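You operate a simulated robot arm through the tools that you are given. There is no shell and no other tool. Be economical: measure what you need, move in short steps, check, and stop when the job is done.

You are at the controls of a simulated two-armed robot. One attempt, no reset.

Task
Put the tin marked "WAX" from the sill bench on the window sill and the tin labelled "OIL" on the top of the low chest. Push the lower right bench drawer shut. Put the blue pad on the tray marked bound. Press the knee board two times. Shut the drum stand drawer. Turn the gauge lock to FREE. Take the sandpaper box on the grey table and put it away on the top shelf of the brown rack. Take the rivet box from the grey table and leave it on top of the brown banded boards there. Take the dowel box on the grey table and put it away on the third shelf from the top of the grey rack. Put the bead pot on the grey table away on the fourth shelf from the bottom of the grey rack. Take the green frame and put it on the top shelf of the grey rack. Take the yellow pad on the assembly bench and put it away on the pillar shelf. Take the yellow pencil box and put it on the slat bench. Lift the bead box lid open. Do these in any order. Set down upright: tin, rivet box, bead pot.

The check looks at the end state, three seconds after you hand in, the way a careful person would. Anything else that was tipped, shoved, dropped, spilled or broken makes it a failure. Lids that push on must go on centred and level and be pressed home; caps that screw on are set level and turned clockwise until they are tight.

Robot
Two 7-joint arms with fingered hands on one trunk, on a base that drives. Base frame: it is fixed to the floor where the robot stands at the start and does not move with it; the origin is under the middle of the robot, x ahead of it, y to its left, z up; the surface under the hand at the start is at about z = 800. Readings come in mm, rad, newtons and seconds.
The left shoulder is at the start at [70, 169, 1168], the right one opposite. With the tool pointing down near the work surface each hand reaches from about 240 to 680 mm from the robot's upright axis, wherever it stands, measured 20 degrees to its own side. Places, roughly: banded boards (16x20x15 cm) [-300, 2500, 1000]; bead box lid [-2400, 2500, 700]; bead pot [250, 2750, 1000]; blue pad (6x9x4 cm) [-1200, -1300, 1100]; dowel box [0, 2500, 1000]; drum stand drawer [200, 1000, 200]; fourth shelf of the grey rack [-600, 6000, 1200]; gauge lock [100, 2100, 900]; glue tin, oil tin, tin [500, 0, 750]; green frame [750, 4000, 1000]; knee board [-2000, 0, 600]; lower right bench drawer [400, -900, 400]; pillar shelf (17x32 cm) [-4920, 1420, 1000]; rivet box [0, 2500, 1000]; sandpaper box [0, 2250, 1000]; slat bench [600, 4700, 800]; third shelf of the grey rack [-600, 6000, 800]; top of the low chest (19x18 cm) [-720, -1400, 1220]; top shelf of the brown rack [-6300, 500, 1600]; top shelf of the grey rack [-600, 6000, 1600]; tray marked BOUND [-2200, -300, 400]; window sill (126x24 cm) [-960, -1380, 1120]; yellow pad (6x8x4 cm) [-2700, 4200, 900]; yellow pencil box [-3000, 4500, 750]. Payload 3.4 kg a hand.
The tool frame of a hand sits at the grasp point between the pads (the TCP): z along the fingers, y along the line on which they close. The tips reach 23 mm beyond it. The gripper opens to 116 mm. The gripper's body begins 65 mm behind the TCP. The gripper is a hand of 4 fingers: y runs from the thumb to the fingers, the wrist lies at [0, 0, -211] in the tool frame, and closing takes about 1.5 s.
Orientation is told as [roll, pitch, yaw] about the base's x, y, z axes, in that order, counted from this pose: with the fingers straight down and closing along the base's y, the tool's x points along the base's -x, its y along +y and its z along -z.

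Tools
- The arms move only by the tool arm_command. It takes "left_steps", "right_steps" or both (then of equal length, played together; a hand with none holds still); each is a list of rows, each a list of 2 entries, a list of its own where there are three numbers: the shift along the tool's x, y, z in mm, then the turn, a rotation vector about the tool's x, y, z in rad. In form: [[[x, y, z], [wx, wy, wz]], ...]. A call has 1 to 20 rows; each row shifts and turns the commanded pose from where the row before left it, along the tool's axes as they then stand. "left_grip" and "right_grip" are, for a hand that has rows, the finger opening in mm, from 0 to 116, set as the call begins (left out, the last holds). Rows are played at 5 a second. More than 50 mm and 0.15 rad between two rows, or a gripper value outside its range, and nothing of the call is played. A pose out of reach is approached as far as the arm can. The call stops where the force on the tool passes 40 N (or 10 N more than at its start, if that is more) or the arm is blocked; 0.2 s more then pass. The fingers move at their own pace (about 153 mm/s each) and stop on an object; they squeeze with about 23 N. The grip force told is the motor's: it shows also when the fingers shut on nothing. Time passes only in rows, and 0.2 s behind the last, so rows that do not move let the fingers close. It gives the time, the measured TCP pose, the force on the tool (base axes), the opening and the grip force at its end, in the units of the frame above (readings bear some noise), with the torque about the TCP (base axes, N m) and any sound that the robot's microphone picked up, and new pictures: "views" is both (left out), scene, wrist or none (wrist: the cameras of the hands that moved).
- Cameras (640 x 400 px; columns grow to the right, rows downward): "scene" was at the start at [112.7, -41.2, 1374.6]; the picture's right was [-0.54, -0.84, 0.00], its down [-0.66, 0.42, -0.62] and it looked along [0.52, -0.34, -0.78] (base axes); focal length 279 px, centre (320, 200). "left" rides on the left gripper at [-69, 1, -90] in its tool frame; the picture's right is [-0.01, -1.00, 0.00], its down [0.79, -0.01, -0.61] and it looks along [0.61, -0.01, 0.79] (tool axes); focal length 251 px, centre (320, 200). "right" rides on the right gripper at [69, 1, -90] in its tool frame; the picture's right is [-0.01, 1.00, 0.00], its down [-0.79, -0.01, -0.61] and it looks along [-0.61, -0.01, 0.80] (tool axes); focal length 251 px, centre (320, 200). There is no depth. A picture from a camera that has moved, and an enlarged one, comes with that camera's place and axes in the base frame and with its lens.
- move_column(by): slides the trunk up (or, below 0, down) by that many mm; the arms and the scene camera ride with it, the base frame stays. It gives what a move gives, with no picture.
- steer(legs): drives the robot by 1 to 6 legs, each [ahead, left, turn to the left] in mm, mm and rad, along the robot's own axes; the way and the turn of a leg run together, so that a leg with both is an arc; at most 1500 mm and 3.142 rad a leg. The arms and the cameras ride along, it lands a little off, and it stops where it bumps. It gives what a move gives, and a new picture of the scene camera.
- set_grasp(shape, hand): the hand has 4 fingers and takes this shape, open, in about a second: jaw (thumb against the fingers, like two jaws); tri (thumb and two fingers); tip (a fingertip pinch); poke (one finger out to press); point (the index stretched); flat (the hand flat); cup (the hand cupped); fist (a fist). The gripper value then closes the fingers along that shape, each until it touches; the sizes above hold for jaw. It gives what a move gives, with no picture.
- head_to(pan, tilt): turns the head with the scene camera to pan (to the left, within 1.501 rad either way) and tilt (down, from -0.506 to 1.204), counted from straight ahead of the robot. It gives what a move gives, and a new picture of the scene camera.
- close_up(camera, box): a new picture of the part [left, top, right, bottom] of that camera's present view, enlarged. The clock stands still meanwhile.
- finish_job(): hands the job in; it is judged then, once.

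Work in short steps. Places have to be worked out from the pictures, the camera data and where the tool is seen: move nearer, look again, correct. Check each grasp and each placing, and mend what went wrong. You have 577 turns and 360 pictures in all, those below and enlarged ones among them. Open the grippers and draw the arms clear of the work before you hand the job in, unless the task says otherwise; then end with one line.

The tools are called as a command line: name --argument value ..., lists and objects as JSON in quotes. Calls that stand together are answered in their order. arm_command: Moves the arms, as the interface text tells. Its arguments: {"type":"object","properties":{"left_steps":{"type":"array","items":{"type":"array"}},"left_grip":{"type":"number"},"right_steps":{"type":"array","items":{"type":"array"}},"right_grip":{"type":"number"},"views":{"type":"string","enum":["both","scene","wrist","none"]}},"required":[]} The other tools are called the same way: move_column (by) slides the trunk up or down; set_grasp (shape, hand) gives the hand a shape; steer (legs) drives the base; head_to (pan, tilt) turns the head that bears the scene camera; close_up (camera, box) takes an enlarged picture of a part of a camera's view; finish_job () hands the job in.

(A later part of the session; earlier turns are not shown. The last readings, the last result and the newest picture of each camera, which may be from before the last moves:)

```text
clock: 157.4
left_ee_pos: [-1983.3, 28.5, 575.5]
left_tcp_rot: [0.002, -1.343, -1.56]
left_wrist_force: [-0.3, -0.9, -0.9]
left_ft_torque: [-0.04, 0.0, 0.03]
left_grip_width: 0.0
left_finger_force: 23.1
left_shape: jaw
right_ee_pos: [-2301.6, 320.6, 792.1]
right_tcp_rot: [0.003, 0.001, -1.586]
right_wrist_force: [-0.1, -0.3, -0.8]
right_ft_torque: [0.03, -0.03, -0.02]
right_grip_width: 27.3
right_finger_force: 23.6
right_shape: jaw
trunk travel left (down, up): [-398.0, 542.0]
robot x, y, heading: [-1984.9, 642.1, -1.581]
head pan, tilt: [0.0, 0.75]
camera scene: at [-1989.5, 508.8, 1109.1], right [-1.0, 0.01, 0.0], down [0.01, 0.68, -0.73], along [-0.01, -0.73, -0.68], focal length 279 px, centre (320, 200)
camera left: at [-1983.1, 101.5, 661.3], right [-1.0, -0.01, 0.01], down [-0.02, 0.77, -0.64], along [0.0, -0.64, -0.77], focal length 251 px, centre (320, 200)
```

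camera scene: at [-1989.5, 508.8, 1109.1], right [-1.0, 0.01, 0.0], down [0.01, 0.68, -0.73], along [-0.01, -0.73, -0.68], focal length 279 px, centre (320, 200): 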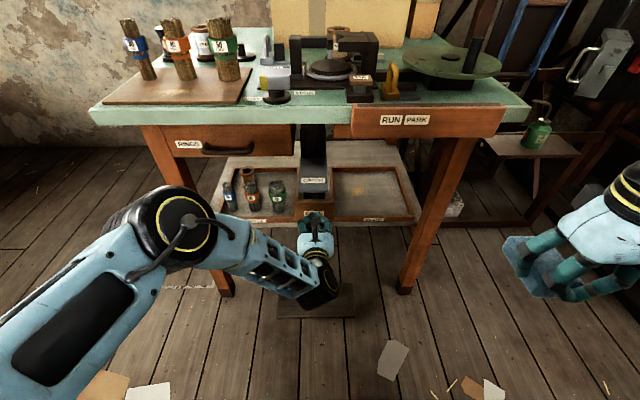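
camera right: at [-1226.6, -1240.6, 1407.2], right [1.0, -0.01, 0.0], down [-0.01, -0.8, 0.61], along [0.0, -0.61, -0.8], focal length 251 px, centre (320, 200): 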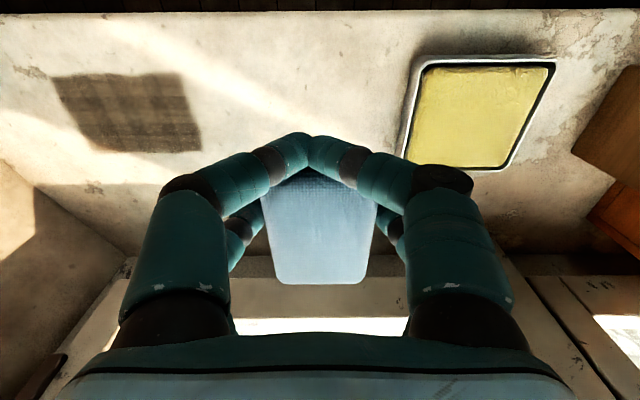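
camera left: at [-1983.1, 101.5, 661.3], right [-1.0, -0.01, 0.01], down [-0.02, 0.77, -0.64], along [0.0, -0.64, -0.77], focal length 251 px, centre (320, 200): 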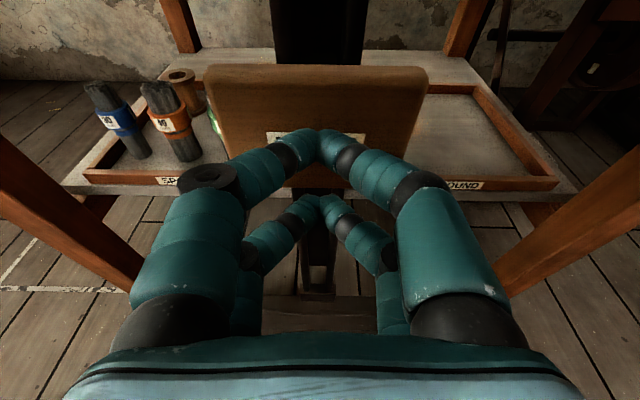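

The mechanism on the table moved, so the first press registered, and the board has returned. Now the second press.

arm_command --left_steps '[[[-2.3, 0, 9.7], [0, 0, 0]], [[-2.3, 0, 9.7], [0, 0, 0]], [[-1.1, 0, 4.9], [0, 0, 0]], [[-1.1, 0, 4.9], [0, 0, 0]], [[-1.1, 0, 4.9], [0, 0, 0]], [[-1.1, 0, 4.9], [0, 0, 0]], [[-0.7, 0, 2.9], [0, 0, 0]], [[-0.7, 0, 2.9], [0, 0, 0]], [[-0.7, 0, 2.9], [0, 0, 0]], [[-0.7, 0, 2.9], [0, 0, 0]], [[-0.7, 0, 2.9], [0, 0, 0]], [[-0.7, 0, 2.9], [0, 0, 0]]]' --views "none"

arm_command --left_steps '[[[6.8, 0, -29.2], [0, 0, 0]], [[6.8, 0, -29.2], [0, 0, 0]], [[6.8, 0, -29.2], [0, 0, 0]], [[6.8, 0, -29.2], [0, 0, 0]], [[0, 0, 0], [0, 0, 0]]]' --views "both"

```text
clock: 160.1
left_ee_pos: [-1984.0, -27.4, 575.0]
left_tcp_rot: [-0.002, -1.345, -1.559]
left_wrist_force: [4.3, 24.4, -4.0]
left_ft_torque: [-0.3, 0.08, 0.26]
left_grip_width: 0.0
left_finger_force: 22.6
left_shape: jaw
right_ee_pos: [-2302.3, 322.0, 793.7]
right_tcp_rot: [0.004, -0.002, -1.585]
right_wrist_force: [-1.5, 0.3, -1.1]
right_ft_torque: [-0.01, 0.01, 0.03]
right_grip_width: 27.4
right_finger_force: 22.9
right_shape: jaw
trunk travel left (down, up): [-398.0, 542.0]
robot x, y, heading: [-1983.1, 643.0, -1.585]
head pan, tilt: [0.0, 0.75]
```

```text
clock: 161.2
left_ee_pos: [-1984.6, 92.5, 573.9]
left_tcp_rot: [0.0, -1.344, -1.56]
left_wrist_force: [0.0, -0.1, -0.2]
left_ft_torque: [0.0, 0.02, -0.03]
left_grip_width: 0.0
left_finger_force: 22.9
left_shape: jaw
right_ee_pos: [-2301.8, 321.9, 791.9]
right_tcp_rot: [0.003, 0.002, -1.586]
right_wrist_force: [0.0, -0.6, -0.9]
right_ft_torque: [0.01, 0.0, -0.03]
right_grip_width: 27.4
right_finger_force: 23.1
right_shape: jaw
trunk travel left (down, up): [-398.0, 542.0]
robot x, y, heading: [-1988.8, 644.7, -1.583]
head pan, tilt: [0.0, 0.75]
camera scene: at [-1989.6, 508.8, 1109.1], right [-1.0, 0.01, 0.0], down [0.01, 0.68, -0.73], along [-0.01, -0.73, -0.68], focal length 279 px, centre (320, 200)
camera left: at [-1985.3, 164.1, 660.3], right [-1.0, -0.01, 0.01], down [-0.02, 0.77, -0.64], along [0.0, -0.64, -0.77], focal length 251 px, centre (320, 200)
```

scene: 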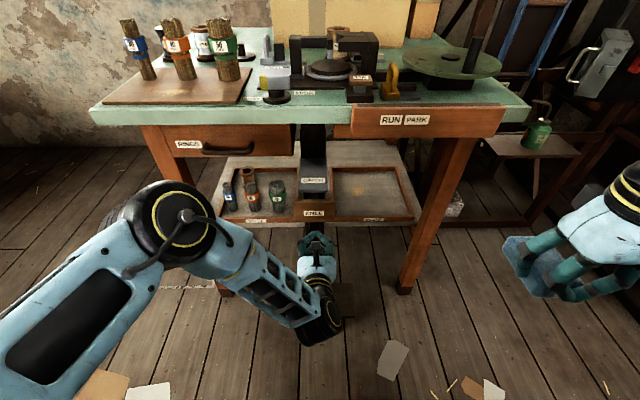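
left: 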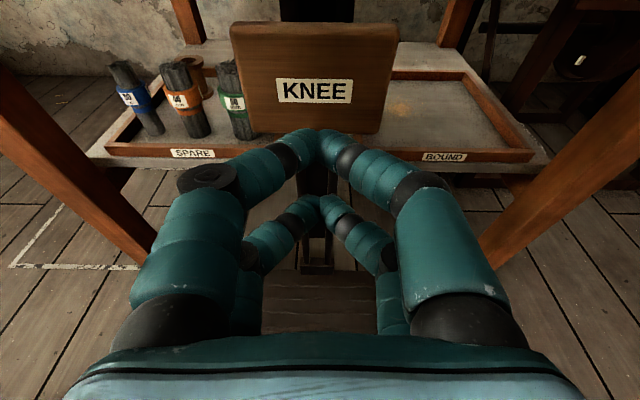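

Both presses reached the end of travel. I'll check the mechanism on the table for what changed.

close_up --camera "scene" --box '[230, 20, 430, 220]'

```text
2.00 times, centred on (330, 120) of scene
camera zoom: at [-1989.6, 508.8, 1109.1], right [-1.0, 0.01, 0.0], down [0.01, 0.68, -0.73], along [-0.01, -0.73, -0.68], focal length 557 px, centre (300, 360)
```

zoom: 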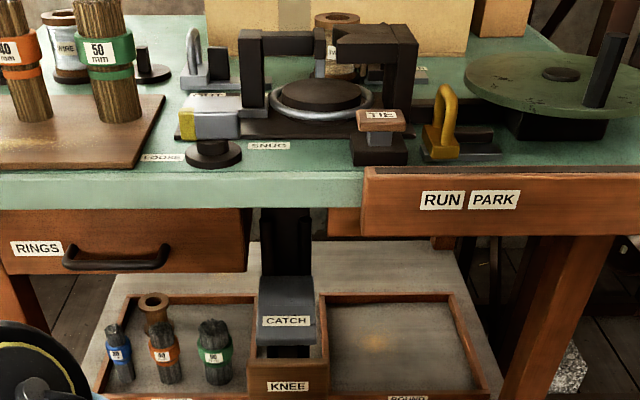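

The knee board is done. For the pad, I'll point the right hand forward and low (tilt about 1.1), and first retract the left hand and turn it upright.

arm_command --left_steps '[[[7.9, 0, -34], [0, 0, 0]], [[7.9, 0, -34], [0, 0, 0]], [[7.9, 0, -34], [0, 0, 0]], [[0, 20, 0], [0, 0.149, 0]], [[0, 20, 0], [0, 0.149, 0]], [[0, 20, 0], [0, 0.149, 0]], [[0, 20, 0], [0, 0.149, 0]], [[0, 20, 0], [0, 0.149, 0]], [[0, 20, 0], [0, 0.149, 0]], [[0, 20, 0], [0, 0.149, 0]], [[0, 20, 0], [0, 0.149, 0]], [[0, 20, 0], [0, 0.149, 0]], [[40, 20, 0], [0, 0, 0]], [[40, 20, 0], [0, 0, 0]], [[20, 0, 0], [0, 0, 0]]]' --right_steps '[[[-40, 25, 0], [0, 0, 0]], [[-40, 25, 0], [0, 0, 0]], [[-40, 25, 0], [0, 0, 0]], [[-40, 25, 0], [0, 0, 0]], [[-40, 24, 0], [0, 0, 0]], [[0, 0, 0], [0, -0.1375, 0]], [[0, 0, 0], [0, -0.1375, 0]], [[0, 0, 0], [0, -0.1375, 0]], [[0, 0, 0], [0, -0.1375, 0]], [[0, 0, 0], [0, -0.1375, 0]], [[0, 0, 0], [0, -0.1375, 0]], [[0, 0, 0], [0, -0.1375, 0]], [[0, 0, 0], [0, -0.1375, 0]], [[0, 0, 0], [0, 0, 0]], [[0, 0, 0], [0, 0, 0]]]' --views "scene"

```text
clock: 164.4
left_ee_pos: [-1767.5, 300.7, 574.7]
left_tcp_rot: [-0.001, -0.003, -1.559]
left_wrist_force: [-0.3, 0.6, -0.1]
left_ft_torque: [-0.02, 0.0, 0.04]
left_grip_width: 0.1
left_finger_force: 23.2
left_shape: jaw
right_ee_pos: [-2206.9, 116.1, 817.5]
right_tcp_rot: [0.002, -1.097, -1.582]
right_wrist_force: [-1.1, 0.3, 0.4]
right_ft_torque: [0.04, -0.02, 0.02]
right_grip_width: 26.9
right_finger_force: 22.9
right_shape: jaw
right hand out of reach, approached as far as the arm can: row 12, 13
trunk travel left (down, up): [-398.0, 542.0]
robot x, y, heading: [-1985.3, 636.8, -1.584]
head pan, tilt: [0.0, 0.75]
camera scene: at [-1989.8, 509.2, 1109.2], right [-1.0, 0.01, 0.0], down [0.01, 0.68, -0.73], along [-0.01, -0.73, -0.68], focal length 279 px, centre (320, 200)
```

scene: 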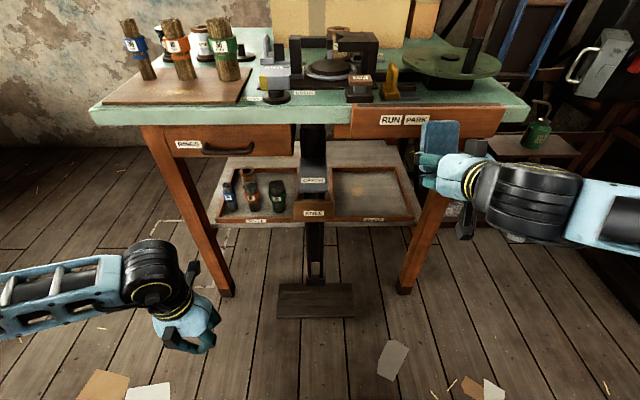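

The right hand is tilted with the pad. I'll lower the trunk 290 mm so the pad enters just above tray height, then check.

move_column --by -285

arm_command --right_steps '[[[0, 20, 0], [0, 0, 0]], [[0, 10, 0], [0, 0, 0]]]' --views "both"

```text
clock: 167.3
left_ee_pos: [-1768.8, 300.9, 289.5]
left_tcp_rot: [-0.001, -0.002, -1.558]
left_wrist_force: [-0.6, -0.6, 0.0]
left_ft_torque: [-0.02, 0.0, 0.02]
left_grip_width: 0.0
left_finger_force: 23.4
left_shape: jaw
right_ee_pos: [-2207.5, 116.3, 532.0]
right_tcp_rot: [0.002, -1.095, -1.581]
right_wrist_force: [-0.8, 0.4, -1.6]
right_ft_torque: [0.01, 0.02, -0.03]
right_grip_width: 27.0
right_finger_force: 23.7
right_shape: jaw
trunk travel left (down, up): [-113.0, 827.0]
robot x, y, heading: [-1984.5, 644.9, -1.584]
head pan, tilt: [0.0, 0.75]
```

```text
clock: 167.9
left_ee_pos: [-1768.7, 300.4, 290.4]
left_tcp_rot: [0.0, -0.002, -1.558]
left_wrist_force: [-0.1, 0.2, 0.1]
left_ft_torque: [-0.02, 0.01, -0.02]
left_grip_width: 0.1
left_finger_force: 23.0
left_shape: jaw
right_ee_pos: [-2190.8, 113.1, 545.6]
right_tcp_rot: [-0.004, -1.091, -1.574]
right_wrist_force: [-0.6, -0.5, -0.7]
right_ft_torque: [0.0, 0.0, -0.03]
right_grip_width: 27.1
right_finger_force: 23.3
right_shape: jaw
right hand out of reach, approached as far as the arm can: row 1, 2
trunk travel left (down, up): [-113.0, 827.0]
robot x, y, heading: [-1986.0, 643.0, -1.581]
head pan, tilt: [0.0, 0.75]
camera scene: at [-1989.5, 509.0, 824.1], right [-1.0, 0.01, 0.0], down [0.01, 0.68, -0.73], along [-0.01, -0.73, -0.68], focal length 279 px, centre (320, 200)
camera right: at [-2189.9, 225.9, 526.9], right [1.0, -0.01, 0.01], down [0.0, 0.17, 0.99], along [-0.01, -0.99, 0.17], focal length 251 px, centre (320, 200)
```

scene: 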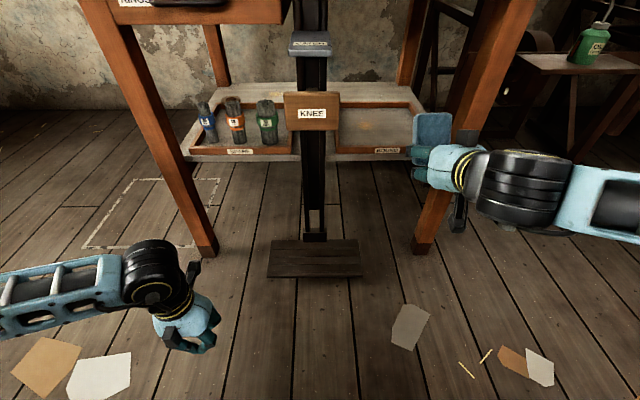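
right: 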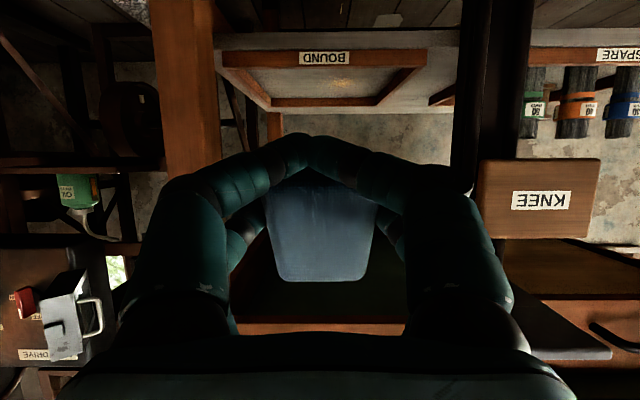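

Tray BOUND spans x -2330..-2036 with its front rim near z 390. My pad is above that height, so I'll drive ahead 190 mm and check.

steer --legs '[[190, 0, 0]]'

arm_command --right_steps '[[[-18, 2, 35], [0, 0, 0]], [[-18, 2, 35], [0, 0, 0]]]' --views "both"

```text
clock: 169.5
left_ee_pos: [-1771.9, 106.4, 289.4]
left_tcp_rot: [0.0, -0.004, -1.558]
left_wrist_force: [0.1, 0.0, 0.4]
left_ft_torque: [0.01, -0.02, -0.02]
left_grip_width: 0.0
left_finger_force: 23.7
left_shape: jaw
right_ee_pos: [-2192.0, -80.9, 546.9]
right_tcp_rot: [-0.003, -1.091, -1.572]
right_wrist_force: [-0.4, 0.5, -0.5]
right_ft_torque: [0.02, -0.02, -0.05]
right_grip_width: 27.1
right_finger_force: 23.2
right_shape: jaw
trunk travel left (down, up): [-113.0, 827.0]
robot x, y, heading: [-1988.2, 451.0, -1.586]
head pan, tilt: [0.0, 0.75]
camera scene: at [-1992.0, 314.7, 824.1], right [-1.0, 0.01, 0.0], down [0.01, 0.68, -0.73], along [-0.01, -0.73, -0.68], focal length 279 px, centre (320, 200)
```

scene: 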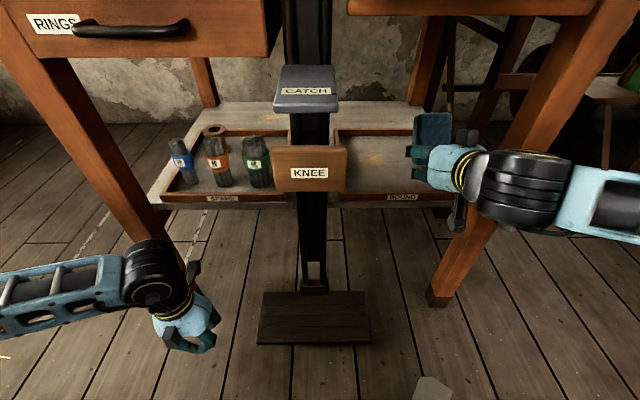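

```text
clock: 170.1
left_ee_pos: [-1770.0, 106.1, 290.3]
left_tcp_rot: [0.0, -0.003, -1.558]
left_wrist_force: [0.3, -1.4, 0.7]
left_ft_torque: [0.01, -0.01, 0.01]
left_grip_width: 0.3
left_finger_force: 23.3
left_shape: jaw
right_ee_pos: [-2190.9, -160.7, 545.0]
right_tcp_rot: [-0.002, -1.092, -1.572]
right_wrist_force: [0.4, -0.1, -0.1]
right_ft_torque: [0.04, -0.01, 0.0]
right_grip_width: 27.1
right_finger_force: 22.6
right_shape: jaw
trunk travel left (down, up): [-113.0, 827.0]
robot x, y, heading: [-1987.7, 444.9, -1.584]
head pan, tilt: [0.0, 0.75]
camera scene: at [-1992.0, 314.6, 824.1], right [-1.0, 0.01, 0.0], down [0.01, 0.68, -0.73], along [-0.01, -0.73, -0.68], focal length 279 px, centre (320, 200)
camera right: at [-2190.1, -48.6, 526.1], right [1.0, -0.01, 0.01], down [0.0, 0.17, 0.99], along [-0.01, -0.99, 0.17], focal length 251 px, centre (320, 200)
```

scene: 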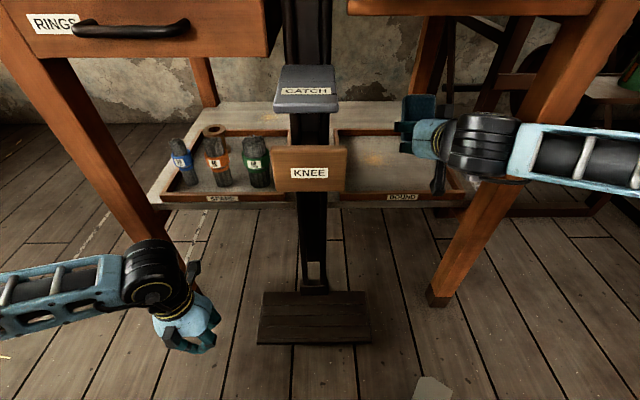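
right: 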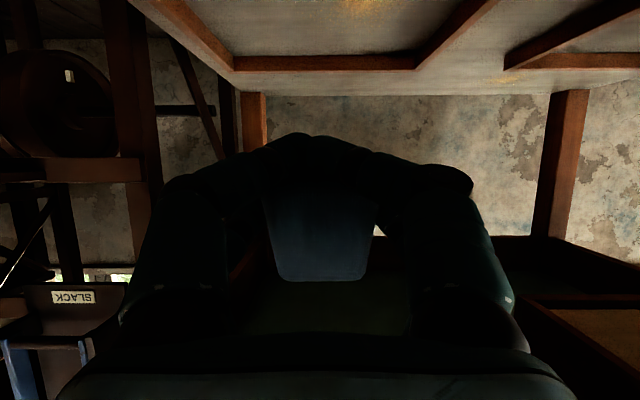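

The forearm still clears the leg (leg front is at y about -112). I'll move 60 mm further in, then lower toward the tray.

arm_command --right_steps '[[[-14, 2, 26.6], [0, 0, 0]], [[-14, 2, 26.6], [0, 0, 0]], [[26.6, 0, 13.8], [0, 0, 0]], [[26.6, 0, 13.8], [0, 0, 0]]]' --views "both"

```text
clock: 171.1
left_ee_pos: [-1770.1, 107.1, 289.8]
left_tcp_rot: [-0.001, -0.004, -1.558]
left_wrist_force: [-0.9, 0.2, -0.5]
left_ft_torque: [-0.01, -0.03, 0.05]
left_grip_width: 0.0
left_finger_force: 23.2
left_shape: jaw
right_ee_pos: [-2200.0, -224.5, 512.7]
right_tcp_rot: [-0.009, -1.082, -1.563]
right_wrist_force: [-0.6, -0.5, -1.1]
right_ft_torque: [-0.01, -0.04, -0.01]
right_grip_width: 27.1
right_finger_force: 23.2
right_shape: jaw
right hand out of reach, approached as far as the arm can: row 3, 4
trunk travel left (down, up): [-113.0, 827.0]
robot x, y, heading: [-1989.1, 448.1, -1.584]
head pan, tilt: [0.0, 0.75]
camera scene: at [-1992.0, 314.6, 824.1], right [-1.0, 0.01, 0.0], down [0.01, 0.68, -0.73], along [-0.01, -0.73, -0.68], focal length 279 px, centre (320, 200)
camera right: at [-2200.0, -111.6, 495.0], right [1.0, 0.0, 0.0], down [0.0, 0.16, 0.99], along [0.0, -0.99, 0.16], focal length 251 px, centre (320, 200)
```

scene: 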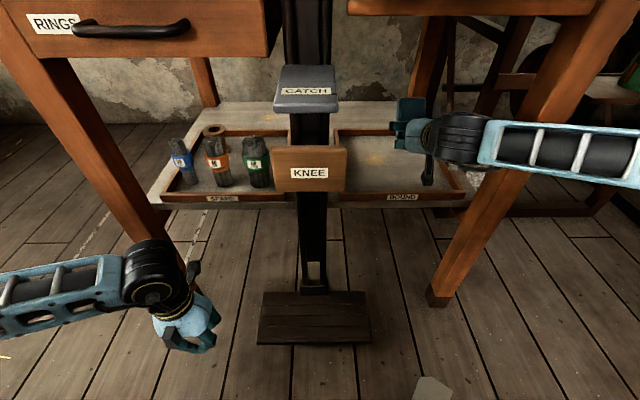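
right: 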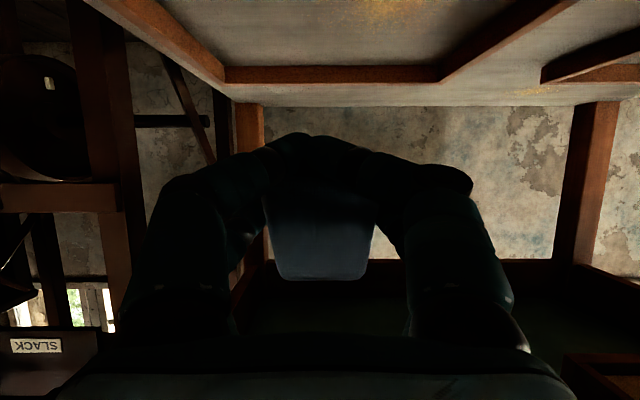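

The arm is at its downward limit here, so I'll use the trunk to lower it, in stages.

move_column --by -45

close_up --camera "scene" --box '[320, 50, 520, 230]'

```text
clock: 172.0
left_ee_pos: [-1769.3, 106.5, 244.7]
left_tcp_rot: [0.001, -0.003, -1.559]
left_wrist_force: [0.7, -0.1, -1.0]
left_ft_torque: [0.0, 0.01, -0.03]
left_grip_width: 0.0
left_finger_force: 22.9
left_shape: jaw
right_ee_pos: [-2201.0, -223.6, 468.8]
right_tcp_rot: [-0.01, -1.082, -1.559]
right_wrist_force: [0.5, 0.4, -0.3]
right_ft_torque: [0.02, 0.01, -0.03]
right_grip_width: 27.1
right_finger_force: 23.3
right_shape: jaw
trunk travel left (down, up): [-68.0, 872.0]
robot x, y, heading: [-1993.7, 446.7, -1.586]
head pan, tilt: [0.0, 0.75]
```

```text
2.22 times, centred on (420, 140) of scene
camera zoom: at [-1992.0, 314.7, 779.1], right [-1.0, 0.01, 0.0], down [0.01, 0.68, -0.73], along [-0.01, -0.73, -0.68], focal length 619 px, centre (98, 333)
```

zoom: 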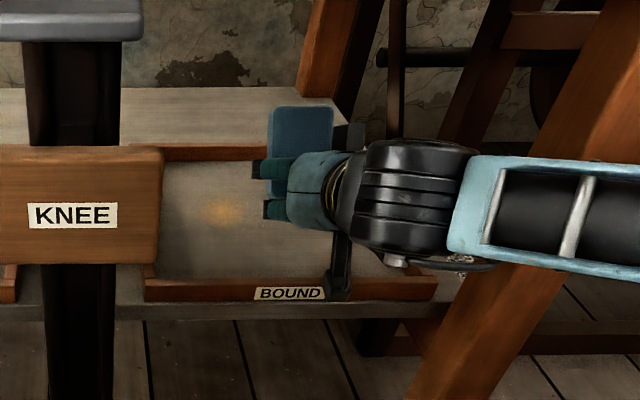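

The hand is inside over the tray, so I'll lower further in small amounts.

move_column --by -15

move_column --by -10

close_up --camera "scene" --box '[320, 20, 520, 200]'

```text
clock: 172.6
left_ee_pos: [-1770.2, 107.9, 230.8]
left_tcp_rot: [0.0, -0.004, -1.558]
left_wrist_force: [-0.3, 0.1, 0.3]
left_ft_torque: [0.01, 0.0, 0.01]
left_grip_width: 0.0
left_finger_force: 23.5
left_shape: jaw
right_ee_pos: [-2199.5, -224.8, 453.5]
right_tcp_rot: [-0.01, -1.081, -1.559]
right_wrist_force: [0.0, -0.5, -1.3]
right_ft_torque: [0.04, -0.01, 0.03]
right_grip_width: 27.4
right_finger_force: 23.4
right_shape: jaw
trunk travel left (down, up): [-53.0, 887.0]
robot x, y, heading: [-1989.1, 445.9, -1.59]
head pan, tilt: [0.0, 0.75]
```

```text
clock: 173.2
left_ee_pos: [-1770.3, 106.4, 219.3]
left_tcp_rot: [0.001, -0.004, -1.559]
left_wrist_force: [0.3, -0.4, -0.2]
left_ft_torque: [0.02, -0.01, 0.0]
left_grip_width: 0.0
left_finger_force: 23.0
left_shape: jaw
right_ee_pos: [-2201.0, -223.8, 444.2]
right_tcp_rot: [-0.011, -1.082, -1.562]
right_wrist_force: [-0.2, -0.9, -0.5]
right_ft_torque: [0.03, 0.01, 0.03]
right_grip_width: 27.2
right_finger_force: 22.8
right_shape: jaw
trunk travel left (down, up): [-43.0, 897.0]
robot x, y, heading: [-1989.7, 448.2, -1.587]
head pan, tilt: [0.0, 0.75]
```

```text
2.22 times, centred on (420, 110) of scene
camera zoom: at [-1992.0, 314.7, 754.1], right [-1.0, 0.01, 0.0], down [0.01, 0.68, -0.73], along [-0.01, -0.73, -0.68], focal length 619 px, centre (98, 400)
```

zoom: 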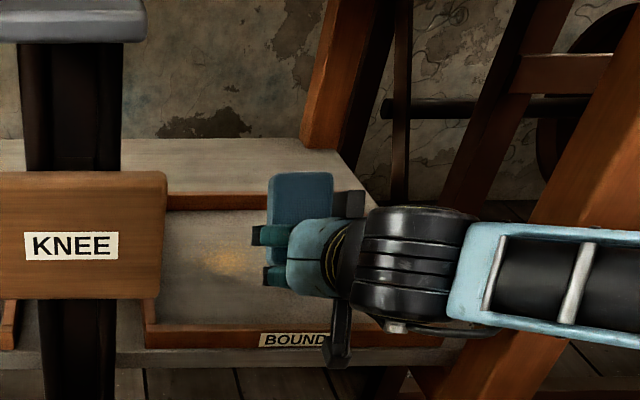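

No contact yet, so I'll go a little more.

move_column --by -8

move_column --by -8

move_column --by -6

```text
clock: 173.8
left_ee_pos: [-1771.1, 106.1, 213.3]
left_tcp_rot: [-0.002, -0.004, -1.56]
left_wrist_force: [0.7, -0.1, -0.5]
left_ft_torque: [0.02, -0.01, 0.03]
left_grip_width: 0.0
left_finger_force: 22.9
left_shape: jaw
right_ee_pos: [-2198.7, -223.4, 435.6]
right_tcp_rot: [-0.01, -1.083, -1.56]
right_wrist_force: [-0.1, 0.3, -0.6]
right_ft_torque: [0.02, 0.01, 0.01]
right_grip_width: 26.9
right_finger_force: 22.8
right_shape: jaw
trunk travel left (down, up): [-35.0, 905.0]
robot x, y, heading: [-1990.3, 449.5, -1.589]
head pan, tilt: [0.0, 0.75]
```

```text
clock: 174.3
left_ee_pos: [-1770.6, 106.2, 204.6]
left_tcp_rot: [-0.002, -0.003, -1.559]
left_wrist_force: [-0.5, -0.3, -0.4]
left_ft_torque: [-0.01, -0.02, 0.01]
left_grip_width: 0.0
left_finger_force: 23.1
left_shape: jaw
right_ee_pos: [-2201.0, -223.6, 427.1]
right_tcp_rot: [-0.01, -1.081, -1.559]
right_wrist_force: [-0.6, -0.3, 0.1]
right_ft_torque: [0.05, -0.01, -0.01]
right_grip_width: 27.1
right_finger_force: 22.6
right_shape: jaw
trunk travel left (down, up): [-27.0, 913.0]
robot x, y, heading: [-1987.8, 450.2, -1.586]
head pan, tilt: [0.0, 0.75]
```

```text
clock: 174.9
left_ee_pos: [-1770.7, 107.1, 199.1]
left_tcp_rot: [0.0, -0.001, -1.559]
left_wrist_force: [-0.6, -0.5, 0.1]
left_ft_torque: [-0.03, 0.0, 0.01]
left_grip_width: 0.0
left_finger_force: 22.8
left_shape: jaw
right_ee_pos: [-2199.8, -224.0, 421.8]
right_tcp_rot: [-0.011, -1.085, -1.56]
right_wrist_force: [0.3, -0.3, -0.8]
right_ft_torque: [0.03, 0.03, 0.01]
right_grip_width: 27.0
right_finger_force: 22.9
right_shape: jaw
trunk travel left (down, up): [-21.0, 919.0]
robot x, y, heading: [-1987.2, 444.2, -1.588]
head pan, tilt: [0.0, 0.75]
```

I'll look again from both cameras.

close_up --camera "scene" --box '[320, 0, 520, 180]'

close_up --camera "right" --box '[0, 0, 640, 400]'

```text
2.22 times, centred on (420, 90) of scene
camera zoom: at [-1992.0, 314.7, 732.1], right [-1.0, 0.01, 0.0], down [0.01, 0.68, -0.73], along [-0.01, -0.73, -0.68], focal length 619 px, centre (98, 444)
```

zoom: 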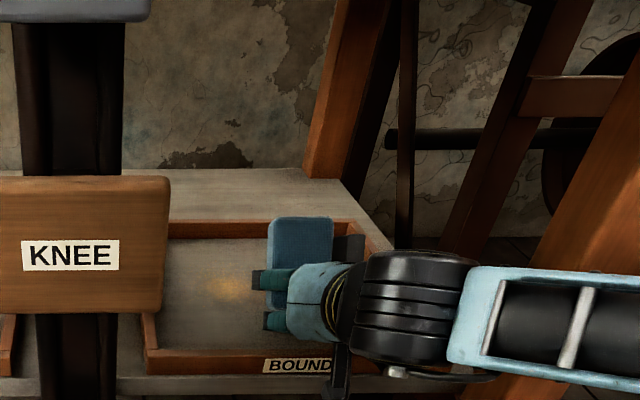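

```text
1.00 times, centred on (320, 200) of right (not enlarged: the box is as wide or as high as the picture)
camera zoom: at [-2199.9, -111.5, 403.1], right [1.0, 0.0, 0.0], down [0.0, 0.16, 0.99], along [0.0, -0.99, 0.16], focal length 251 px, centre (320, 200)
```

zoom: 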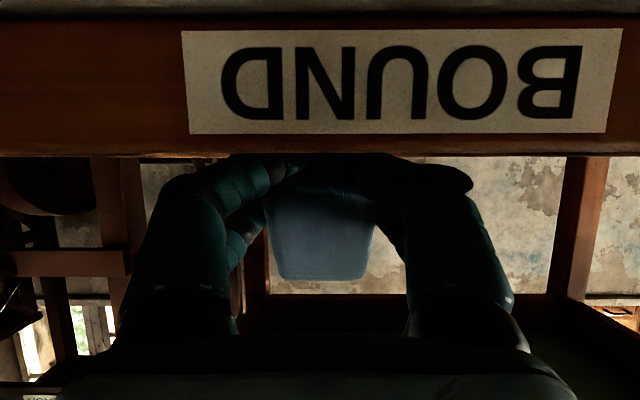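

The pad mostly extends upward from the fingers, so its lower end is now close to the tray floor. I'll lower 10 mm more and release.

move_column --by -12

arm_command --right_steps '[[[0, 0, 0], [0, 0, 0]], [[0, 0, 0], [0, 0, 0]], [[0, 0, 0], [0, 0, 0]], [[0, 0, 0], [0, 0, 0]], [[0, 0, 0], [0, 0, 0]]]' --right_grip 90 --views "both"

```text
clock: 175.5
left_ee_pos: [-1770.9, 106.5, 187.2]
left_tcp_rot: [0.0, -0.004, -1.558]
left_wrist_force: [-0.2, 0.4, -0.1]
left_ft_torque: [0.01, 0.0, 0.01]
left_grip_width: 0.2
left_finger_force: 23.0
left_shape: jaw
right_ee_pos: [-2199.4, -224.7, 409.6]
right_tcp_rot: [-0.011, -1.082, -1.56]
right_wrist_force: [-0.7, -1.1, 2.1]
right_ft_torque: [-0.04, 0.01, 0.0]
right_grip_width: 27.0
right_finger_force: 22.8
right_shape: jaw
trunk travel left (down, up): [-9.0, 931.0]
robot x, y, heading: [-1990.9, 446.7, -1.585]
head pan, tilt: [0.0, 0.75]
```

```text
clock: 176.7
left_ee_pos: [-1771.4, 105.2, 186.4]
left_tcp_rot: [0.0, -0.004, -1.558]
left_wrist_force: [0.3, 0.0, 0.6]
left_ft_torque: [0.01, -0.01, 0.0]
left_grip_width: 0.0
left_finger_force: 23.0
left_shape: jaw
right_ee_pos: [-2200.2, -223.9, 412.0]
right_tcp_rot: [-0.01, -1.086, -1.562]
right_wrist_force: [-5.1, -4.3, 14.9]
right_ft_torque: [-0.29, -0.61, -0.24]
right_grip_width: 88.2
right_finger_force: 0.1
right_shape: jaw
trunk travel left (down, up): [-9.0, 931.0]
robot x, y, heading: [-1989.8, 445.3, -1.584]
head pan, tilt: [0.0, 0.75]
camera scene: at [-1991.8, 316.0, 720.5], right [-1.0, 0.01, 0.0], down [0.01, 0.68, -0.73], along [-0.01, -0.73, -0.68], focal length 279 px, centre (320, 200)
camera right: at [-2200.0, -111.1, 393.2], right [1.0, 0.0, 0.0], down [0.0, 0.17, 0.99], along [0.0, -0.99, 0.17], focal length 251 px, centre (320, 200)
```

scene: 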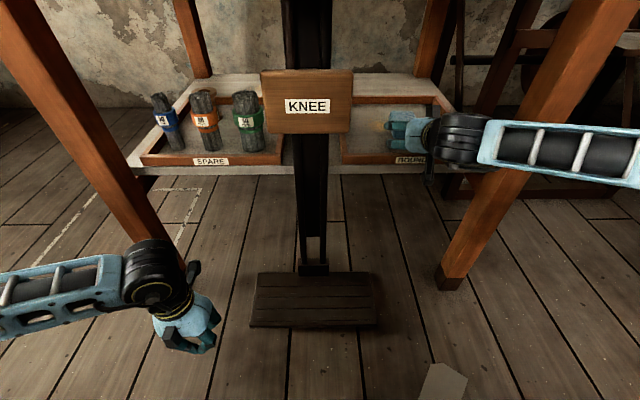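
right: 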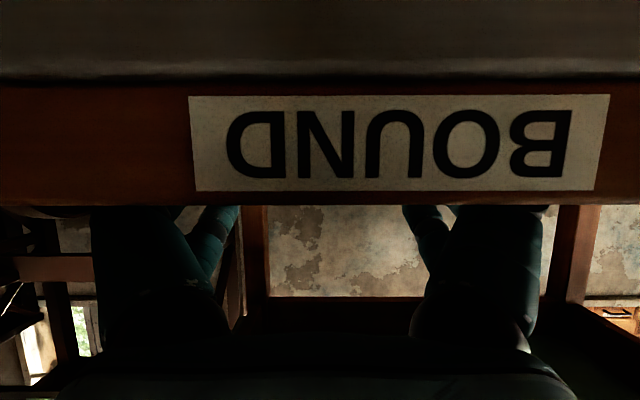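

The pad is released. I'll raise 40 mm, withdraw the hand by backing the base, then look.

move_column --by 60

steer --legs '[[-250, 0, 0]]'

close_up --camera "scene" --box '[240, 20, 480, 200]'

```text
clock: 177.7
left_ee_pos: [-1770.7, 105.0, 245.7]
left_tcp_rot: [0.0, -0.003, -1.559]
left_wrist_force: [1.5, 0.0, 0.2]
left_ft_torque: [0.02, -0.01, -0.01]
left_grip_width: 0.0
left_finger_force: 23.2
left_shape: jaw
right_ee_pos: [-2199.9, -222.7, 469.7]
right_tcp_rot: [-0.011, -1.08, -1.559]
right_wrist_force: [0.2, -0.3, -0.8]
right_ft_torque: [0.0, 0.01, 0.02]
right_grip_width: 89.6
right_finger_force: 0.0
right_shape: jaw
trunk travel left (down, up): [-69.0, 871.0]
robot x, y, heading: [-1987.7, 447.7, -1.586]
head pan, tilt: [0.0, 0.75]
```

```text
clock: 179.5
left_ee_pos: [-1766.5, 350.7, 246.7]
left_tcp_rot: [0.001, -0.003, -1.553]
left_wrist_force: [-0.8, -0.3, 0.2]
left_ft_torque: [-0.03, 0.0, -0.01]
left_grip_width: 0.0
left_finger_force: 22.4
left_shape: jaw
right_ee_pos: [-2195.6, 19.2, 469.9]
right_tcp_rot: [-0.011, -1.082, -1.558]
right_wrist_force: [-0.3, 0.3, 0.6]
right_ft_torque: [0.0, -0.02, 0.01]
right_grip_width: 89.7
right_finger_force: 0.1
right_shape: jaw
trunk travel left (down, up): [-69.0, 871.0]
robot x, y, heading: [-1985.7, 691.1, -1.583]
head pan, tilt: [0.0, 0.75]
camera scene: at [-1988.7, 558.7, 780.2], right [-1.0, 0.01, 0.0], down [0.01, 0.68, -0.73], along [-0.01, -0.73, -0.68], focal length 279 px, centre (320, 200)
```

scene: 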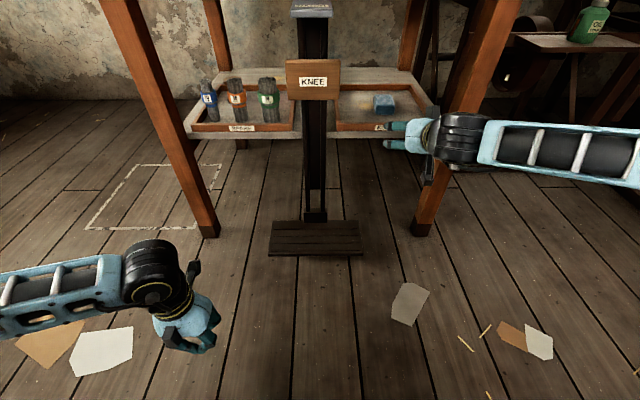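

```text
2.22 times, centred on (360, 110) of scene
camera zoom: at [-1988.7, 558.7, 780.2], right [-1.0, 0.01, 0.0], down [0.01, 0.68, -0.73], along [-0.01, -0.73, -0.68], focal length 619 px, centre (231, 400)
```

zoom: 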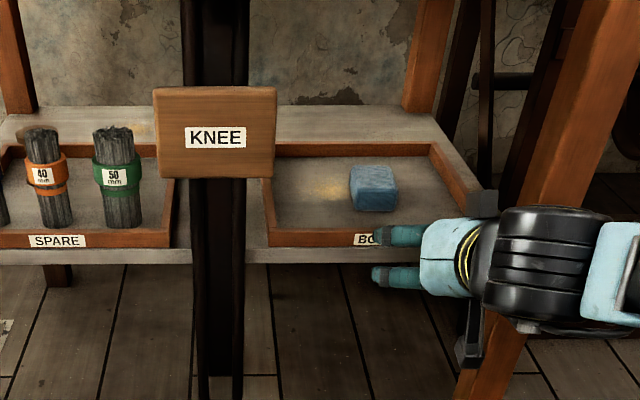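

The blue pad lies flat on the BOUND tray. I'll bring the right hand upright, retract it and raise the trunk before moving on to the drum stand.

arm_command --right_steps '[[[17, 0, -36], [0, 0, 0]], [[17, 0, -36], [0, 0, 0]], [[0, 0, 0], [0, 0.135, 0]], [[0, 0, 0], [0, 0.135, 0]], [[0, 0, 0], [0, 0.135, 0]], [[0, 0, 0], [0, 0.135, 0]], [[0, 0, 0], [0, 0.135, 0]], [[0, 0, 0], [0, 0.135, 0]], [[0, 0, 0], [0, 0.135, 0]], [[0, 0, 0], [0, 0.135, 0]], [[35, 0, 0], [0, 0, 0]], [[35, 0, 0], [0, 0, 0]], [[35, 0, 0], [0, 0, 0]]]' --views "none"

move_column --by 400

steer --legs '[[0, 400, 0], [0, 0, 1.57]]'

head_to --pan 0.15 --tilt 0.45

```text
clock: 182.3
left_ee_pos: [-1766.0, 350.9, 247.1]
left_tcp_rot: [-0.001, -0.003, -1.555]
left_wrist_force: [-0.5, 0.7, -0.2]
left_ft_torque: [-0.01, 0.01, 0.01]
left_grip_width: 0.0
left_finger_force: 22.9
left_shape: jaw
right_ee_pos: [-2212.2, 233.3, 468.2]
right_tcp_rot: [-0.006, -0.001, -1.566]
right_wrist_force: [0.0, -0.4, 0.0]
right_ft_torque: [-0.01, 0.02, -0.01]
right_grip_width: 89.8
right_finger_force: 0.1
right_shape: jaw
right hand out of reach, approached as far as the arm can: row 9, 10
trunk travel left (down, up): [-69.0, 871.0]
robot x, y, heading: [-1985.7, 692.9, -1.583]
head pan, tilt: [0.0, 0.75]
```

```text
clock: 186.1
left_ee_pos: [-1765.8, 350.1, 646.3]
left_tcp_rot: [-0.001, -0.003, -1.555]
left_wrist_force: [0.7, -1.3, -0.2]
left_ft_torque: [0.0, -0.02, 0.0]
left_grip_width: 0.1
left_finger_force: 22.4
left_shape: jaw
right_ee_pos: [-2211.5, 232.3, 867.3]
right_tcp_rot: [-0.005, 0.0, -1.568]
right_wrist_force: [0.5, -0.2, 0.8]
right_ft_torque: [0.0, 0.0, -0.04]
right_grip_width: 89.7
right_finger_force: 0.0
right_shape: jaw
trunk travel left (down, up): [-469.0, 471.0]
robot x, y, heading: [-1985.9, 695.0, -1.578]
head pan, tilt: [0.0, 0.75]
```

```text
clock: 192.4
left_ee_pos: [-1238.3, 899.4, 645.9]
left_tcp_rot: [-0.001, -0.004, -0.005]
left_wrist_force: [-0.1, -0.3, -0.6]
left_ft_torque: [0.02, 0.0, 0.03]
left_grip_width: 0.0
left_finger_force: 22.7
left_shape: jaw
right_ee_pos: [-1130.3, 451.9, 868.4]
right_tcp_rot: [-0.005, -0.002, -0.017]
right_wrist_force: [0.5, 0.9, 0.0]
right_ft_torque: [-0.01, 0.03, -0.03]
right_grip_width: 89.7
right_finger_force: 0.2
right_shape: jaw
trunk travel left (down, up): [-469.0, 471.0]
robot x, y, heading: [-1579.8, 685.8, -0.03]
head pan, tilt: [0.0, 0.75]
camera scene: at [-1452.6, 683.4, 1180.2], right [-0.03, -1.0, 0.0], down [-0.68, 0.02, -0.73], along [0.73, -0.02, -0.68], focal length 279 px, centre (320, 200)
```

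scene: 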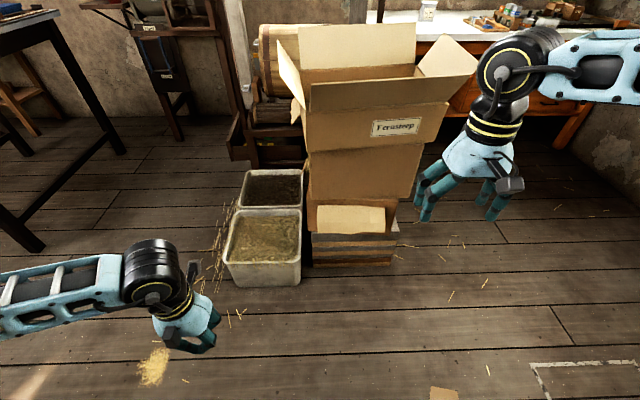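

```text
clock: 193.2
left_ee_pos: [-1240.7, 899.1, 646.0]
left_tcp_rot: [0.001, -0.003, -0.005]
left_wrist_force: [0.8, -0.4, 0.5]
left_ft_torque: [-0.01, -0.01, 0.02]
left_grip_width: 0.0
left_finger_force: 23.2
left_shape: jaw
right_ee_pos: [-1130.1, 451.5, 868.3]
right_tcp_rot: [-0.005, -0.001, -0.018]
right_wrist_force: [0.1, -0.6, -0.7]
right_ft_torque: [0.03, -0.03, -0.01]
right_grip_width: 89.7
right_finger_force: 0.1
right_shape: jaw
trunk travel left (down, up): [-469.0, 471.0]
robot x, y, heading: [-1582.9, 688.2, -0.031]
head pan, tilt: [0.15, 0.45]
camera scene: at [-1444.2, 696.8, 1206.5], right [0.12, -0.99, 0.0], down [-0.43, -0.05, -0.9], along [0.89, 0.11, -0.44], focal length 279 px, centre (320, 200)
```

scene: 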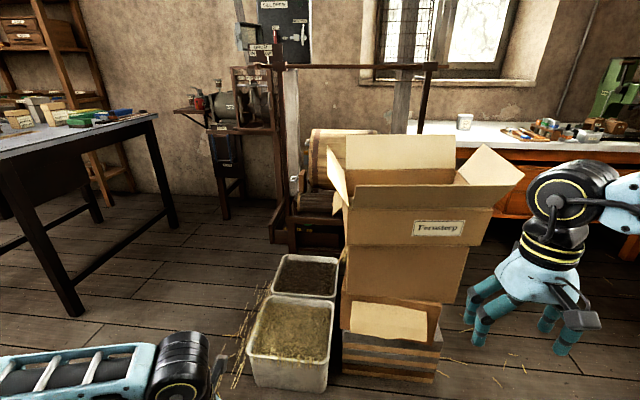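

The drum stand is behind the stacked boxes and has to be reached from its +y side. I'll drive round via (-1580,1600) into the corridor before the grey table.

steer --legs '[[0, 0, 0.03], [0, 930, 0], [900, 0, 0]]'

head_to --pan -0.5 --tilt 0.6

```text
clock: 202.0
left_ee_pos: [-452.9, 1830.5, 658.0]
left_tcp_rot: [0.025, -0.02, 0.076]
left_wrist_force: [-0.2, -0.3, -0.4]
left_ft_torque: [0.0, -0.01, 0.0]
left_grip_width: 0.0
left_finger_force: 22.8
left_shape: jaw
right_ee_pos: [-313.6, 1382.4, 869.5]
right_tcp_rot: [0.019, -0.015, 0.057]
right_wrist_force: [0.5, -0.5, 0.0]
right_ft_torque: [-0.01, 0.0, 0.01]
right_grip_width: 89.9
right_finger_force: 0.1
right_shape: jaw
trunk travel left (down, up): [-469.0, 471.0]
robot x, y, heading: [-776.9, 1603.7, 0.045]
head pan, tilt: [0.15, 0.45]
stopped in leg 3: the robot was blocked; the commanded pose is now the measured one
camera scene: at [-649.4, 1595.8, 1209.7], right [0.19, -0.98, -0.02], down [-0.42, -0.06, -0.91], along [0.89, 0.19, -0.42], focal length 279 px, centre (320, 200)
```

scene: 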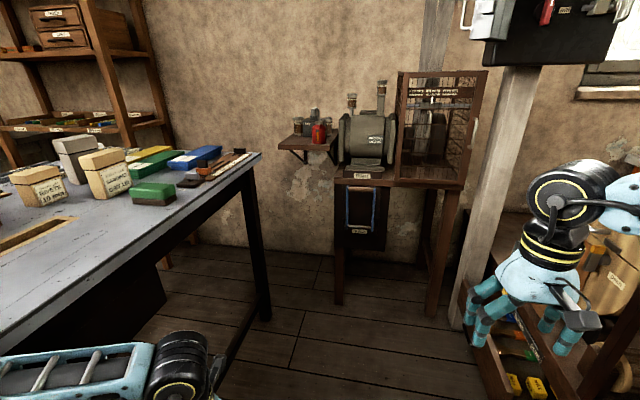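

```text
clock: 203.1
left_ee_pos: [-453.2, 1830.5, 658.4]
left_tcp_rot: [0.027, -0.019, 0.076]
left_wrist_force: [-0.2, -0.7, 0.8]
left_ft_torque: [0.01, -0.01, -0.04]
left_grip_width: 0.0
left_finger_force: 23.3
left_shape: jaw
right_ee_pos: [-312.8, 1383.8, 868.9]
right_tcp_rot: [0.02, -0.018, 0.059]
right_wrist_force: [0.2, 0.1, -0.7]
right_ft_torque: [0.01, 0.06, 0.03]
right_grip_width: 89.8
right_finger_force: 0.1
right_shape: jaw
trunk travel left (down, up): [-469.0, 471.0]
robot x, y, heading: [-776.0, 1600.9, 0.044]
head pan, tilt: [-0.499, 0.6]
camera scene: at [-660.1, 1539.2, 1194.2], right [-0.44, -0.9, -0.03], down [-0.5, 0.27, -0.83], along [0.75, -0.35, -0.56], focal length 279 px, centre (320, 200)
```

scene: 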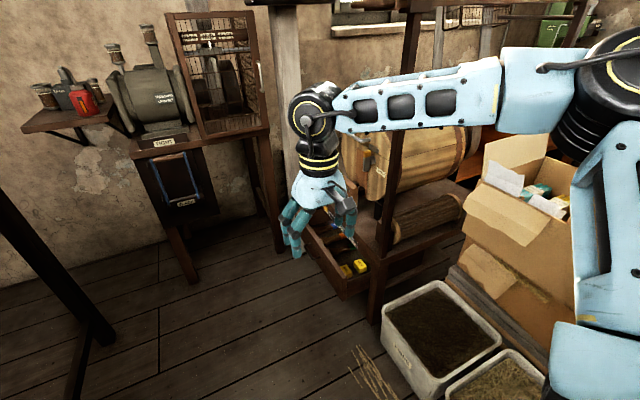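

The left elbow met the grey table. The drum-stand drawer is open toward +y, with its front at y about 1155, x 10..410. I'll back up, turn to face -y, tuck the right hand and strafe over.

steer --legs '[[-200, 0, 0], [0, 40, -1.615]]'

arm_command --right_steps '[[[40, 0, 0], [0, 0, 0]], [[40, 0, 0], [0, 0, 0]], [[40, 0, 0], [0, 0, 0]], [[30, 0, 0], [0, 0, 0]]]' --right_grip 0 --views "none"

steer --legs '[[0, 800, 0]]'

head_to --pan 0.4 --tilt 0.7

```text
clock: 208.5
left_ee_pos: [-715.8, 1289.7, 646.4]
left_tcp_rot: [0.001, -0.003, -1.51]
left_wrist_force: [0.2, 0.4, 0.8]
left_ft_torque: [0.0, -0.02, -0.03]
left_grip_width: 0.0
left_finger_force: 22.8
left_shape: jaw
right_ee_pos: [-1159.4, 1152.4, 868.6]
right_tcp_rot: [-0.004, -0.001, -1.528]
right_wrist_force: [0.3, 0.5, -0.3]
right_ft_torque: [0.01, -0.01, 0.02]
right_grip_width: 90.2
right_finger_force: 0.0
right_shape: jaw
trunk travel left (down, up): [-469.0, 471.0]
robot x, y, heading: [-951.3, 1624.2, -1.545]
head pan, tilt: [-0.499, 0.6]
camera scene: at [-991.0, 1491.9, 1193.0], right [-0.89, 0.45, 0.0], down [0.25, 0.5, -0.82], along [-0.37, -0.74, -0.57], focal length 279 px, centre (320, 200)
```

scene: 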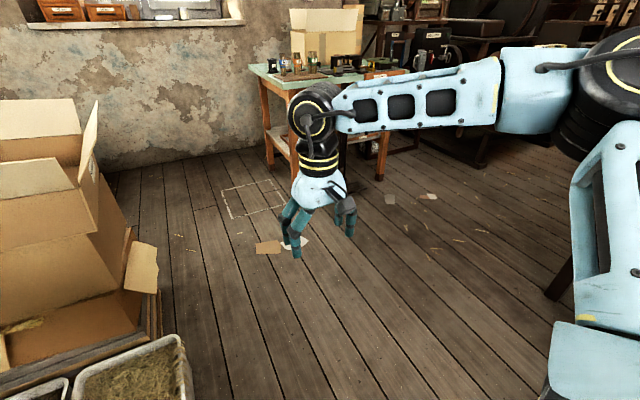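

```text
clock: 209.5
left_ee_pos: [-716.5, 1290.2, 646.6]
left_tcp_rot: [0.001, -0.005, -1.51]
left_wrist_force: [-0.6, -0.1, -0.3]
left_ft_torque: [0.0, 0.0, 0.03]
left_grip_width: 0.0
left_finger_force: 22.4
left_shape: jaw
right_ee_pos: [-1165.9, 1303.3, 865.2]
right_tcp_rot: [-0.005, -0.005, -1.527]
right_wrist_force: [0.0, 0.6, 0.4]
right_ft_torque: [0.0, -0.06, 0.03]
right_grip_width: 0.0
right_finger_force: 22.9
right_shape: jaw
trunk travel left (down, up): [-469.0, 471.0]
robot x, y, heading: [-950.3, 1618.7, -1.537]
head pan, tilt: [-0.499, 0.6]
```

```text
clock: 213.8
left_ee_pos: [73.3, 1317.8, 645.0]
left_tcp_rot: [0.002, -0.003, -1.506]
left_wrist_force: [-0.3, -0.2, -0.3]
left_ft_torque: [-0.02, 0.0, 0.01]
left_grip_width: 0.1
left_finger_force: 23.0
left_shape: jaw
right_ee_pos: [-375.2, 1327.4, 866.2]
right_tcp_rot: [-0.006, -0.002, -1.525]
right_wrist_force: [-0.5, 0.2, 0.4]
right_ft_torque: [0.0, -0.04, -0.02]
right_grip_width: 0.1
right_finger_force: 22.7
right_shape: jaw
trunk travel left (down, up): [-469.0, 471.0]
robot x, y, heading: [-164.2, 1646.4, -1.533]
head pan, tilt: [-0.499, 0.6]
camera scene: at [-201.2, 1517.7, 1193.1], right [-0.89, 0.45, 0.0], down [0.25, 0.51, -0.83], along [-0.37, -0.74, -0.56], focal length 279 px, centre (320, 200)
```

scene: 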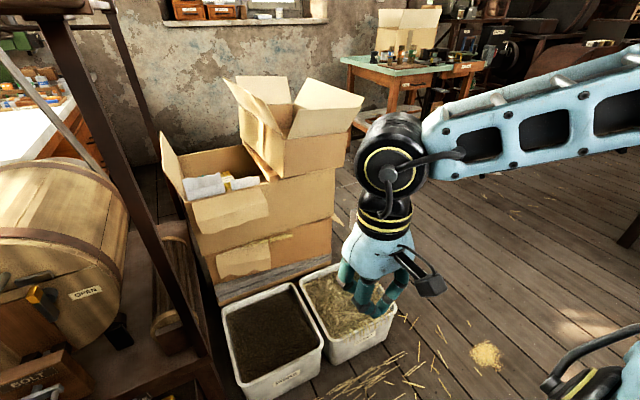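

```text
clock: 215.0
left_ee_pos: [74.3, 1316.0, 646.1]
left_tcp_rot: [0.003, -0.003, -1.506]
left_wrist_force: [0.7, 1.1, -0.5]
left_ft_torque: [0.01, 0.05, -0.01]
left_grip_width: 0.1
left_finger_force: 22.5
left_shape: jaw
right_ee_pos: [-375.8, 1328.2, 865.0]
right_tcp_rot: [-0.007, -0.002, -1.524]
right_wrist_force: [0.1, -1.3, -0.5]
right_ft_torque: [-0.03, 0.0, -0.03]
right_grip_width: 0.0
right_finger_force: 22.6
right_shape: jaw
trunk travel left (down, up): [-469.0, 471.0]
robot x, y, heading: [-161.3, 1645.9, -1.533]
head pan, tilt: [0.4, 0.7]
camera scene: at [-126.3, 1519.6, 1184.4], right [-0.91, -0.42, 0.0], down [-0.27, 0.58, -0.76], along [0.32, -0.69, -0.64], focal length 279 px, centre (320, 200)
```

scene: 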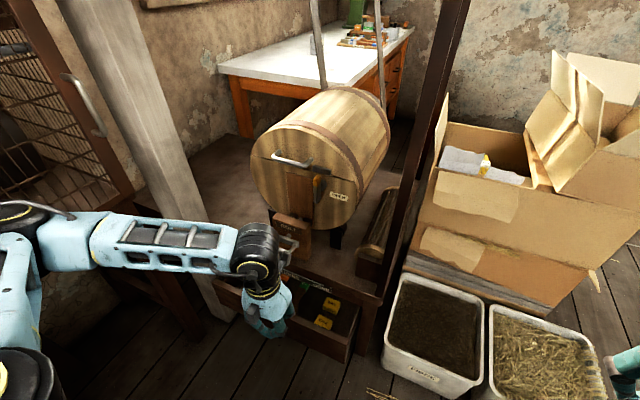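

The drawer is right below the drum, with yellow boxes inside. I'll enlarge it to measure.

close_up --camera "scene" --box '[200, 200, 420, 380]'

```text
2.22 times, centred on (310, 290) of scene
camera zoom: at [-126.3, 1519.6, 1184.4], right [-0.91, -0.42, 0.0], down [-0.27, 0.58, -0.76], along [0.32, -0.69, -0.64], focal length 619 px, centre (342, 0)
```

zoom: 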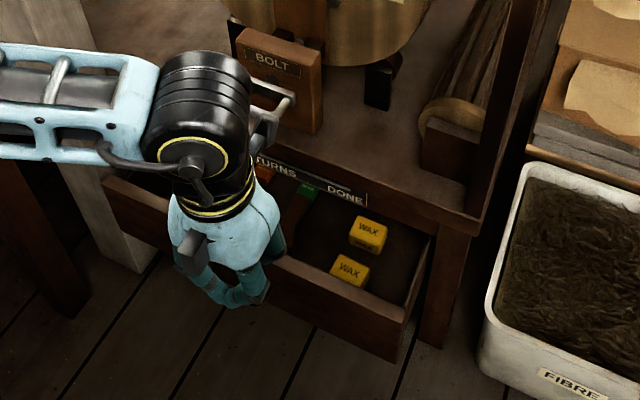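

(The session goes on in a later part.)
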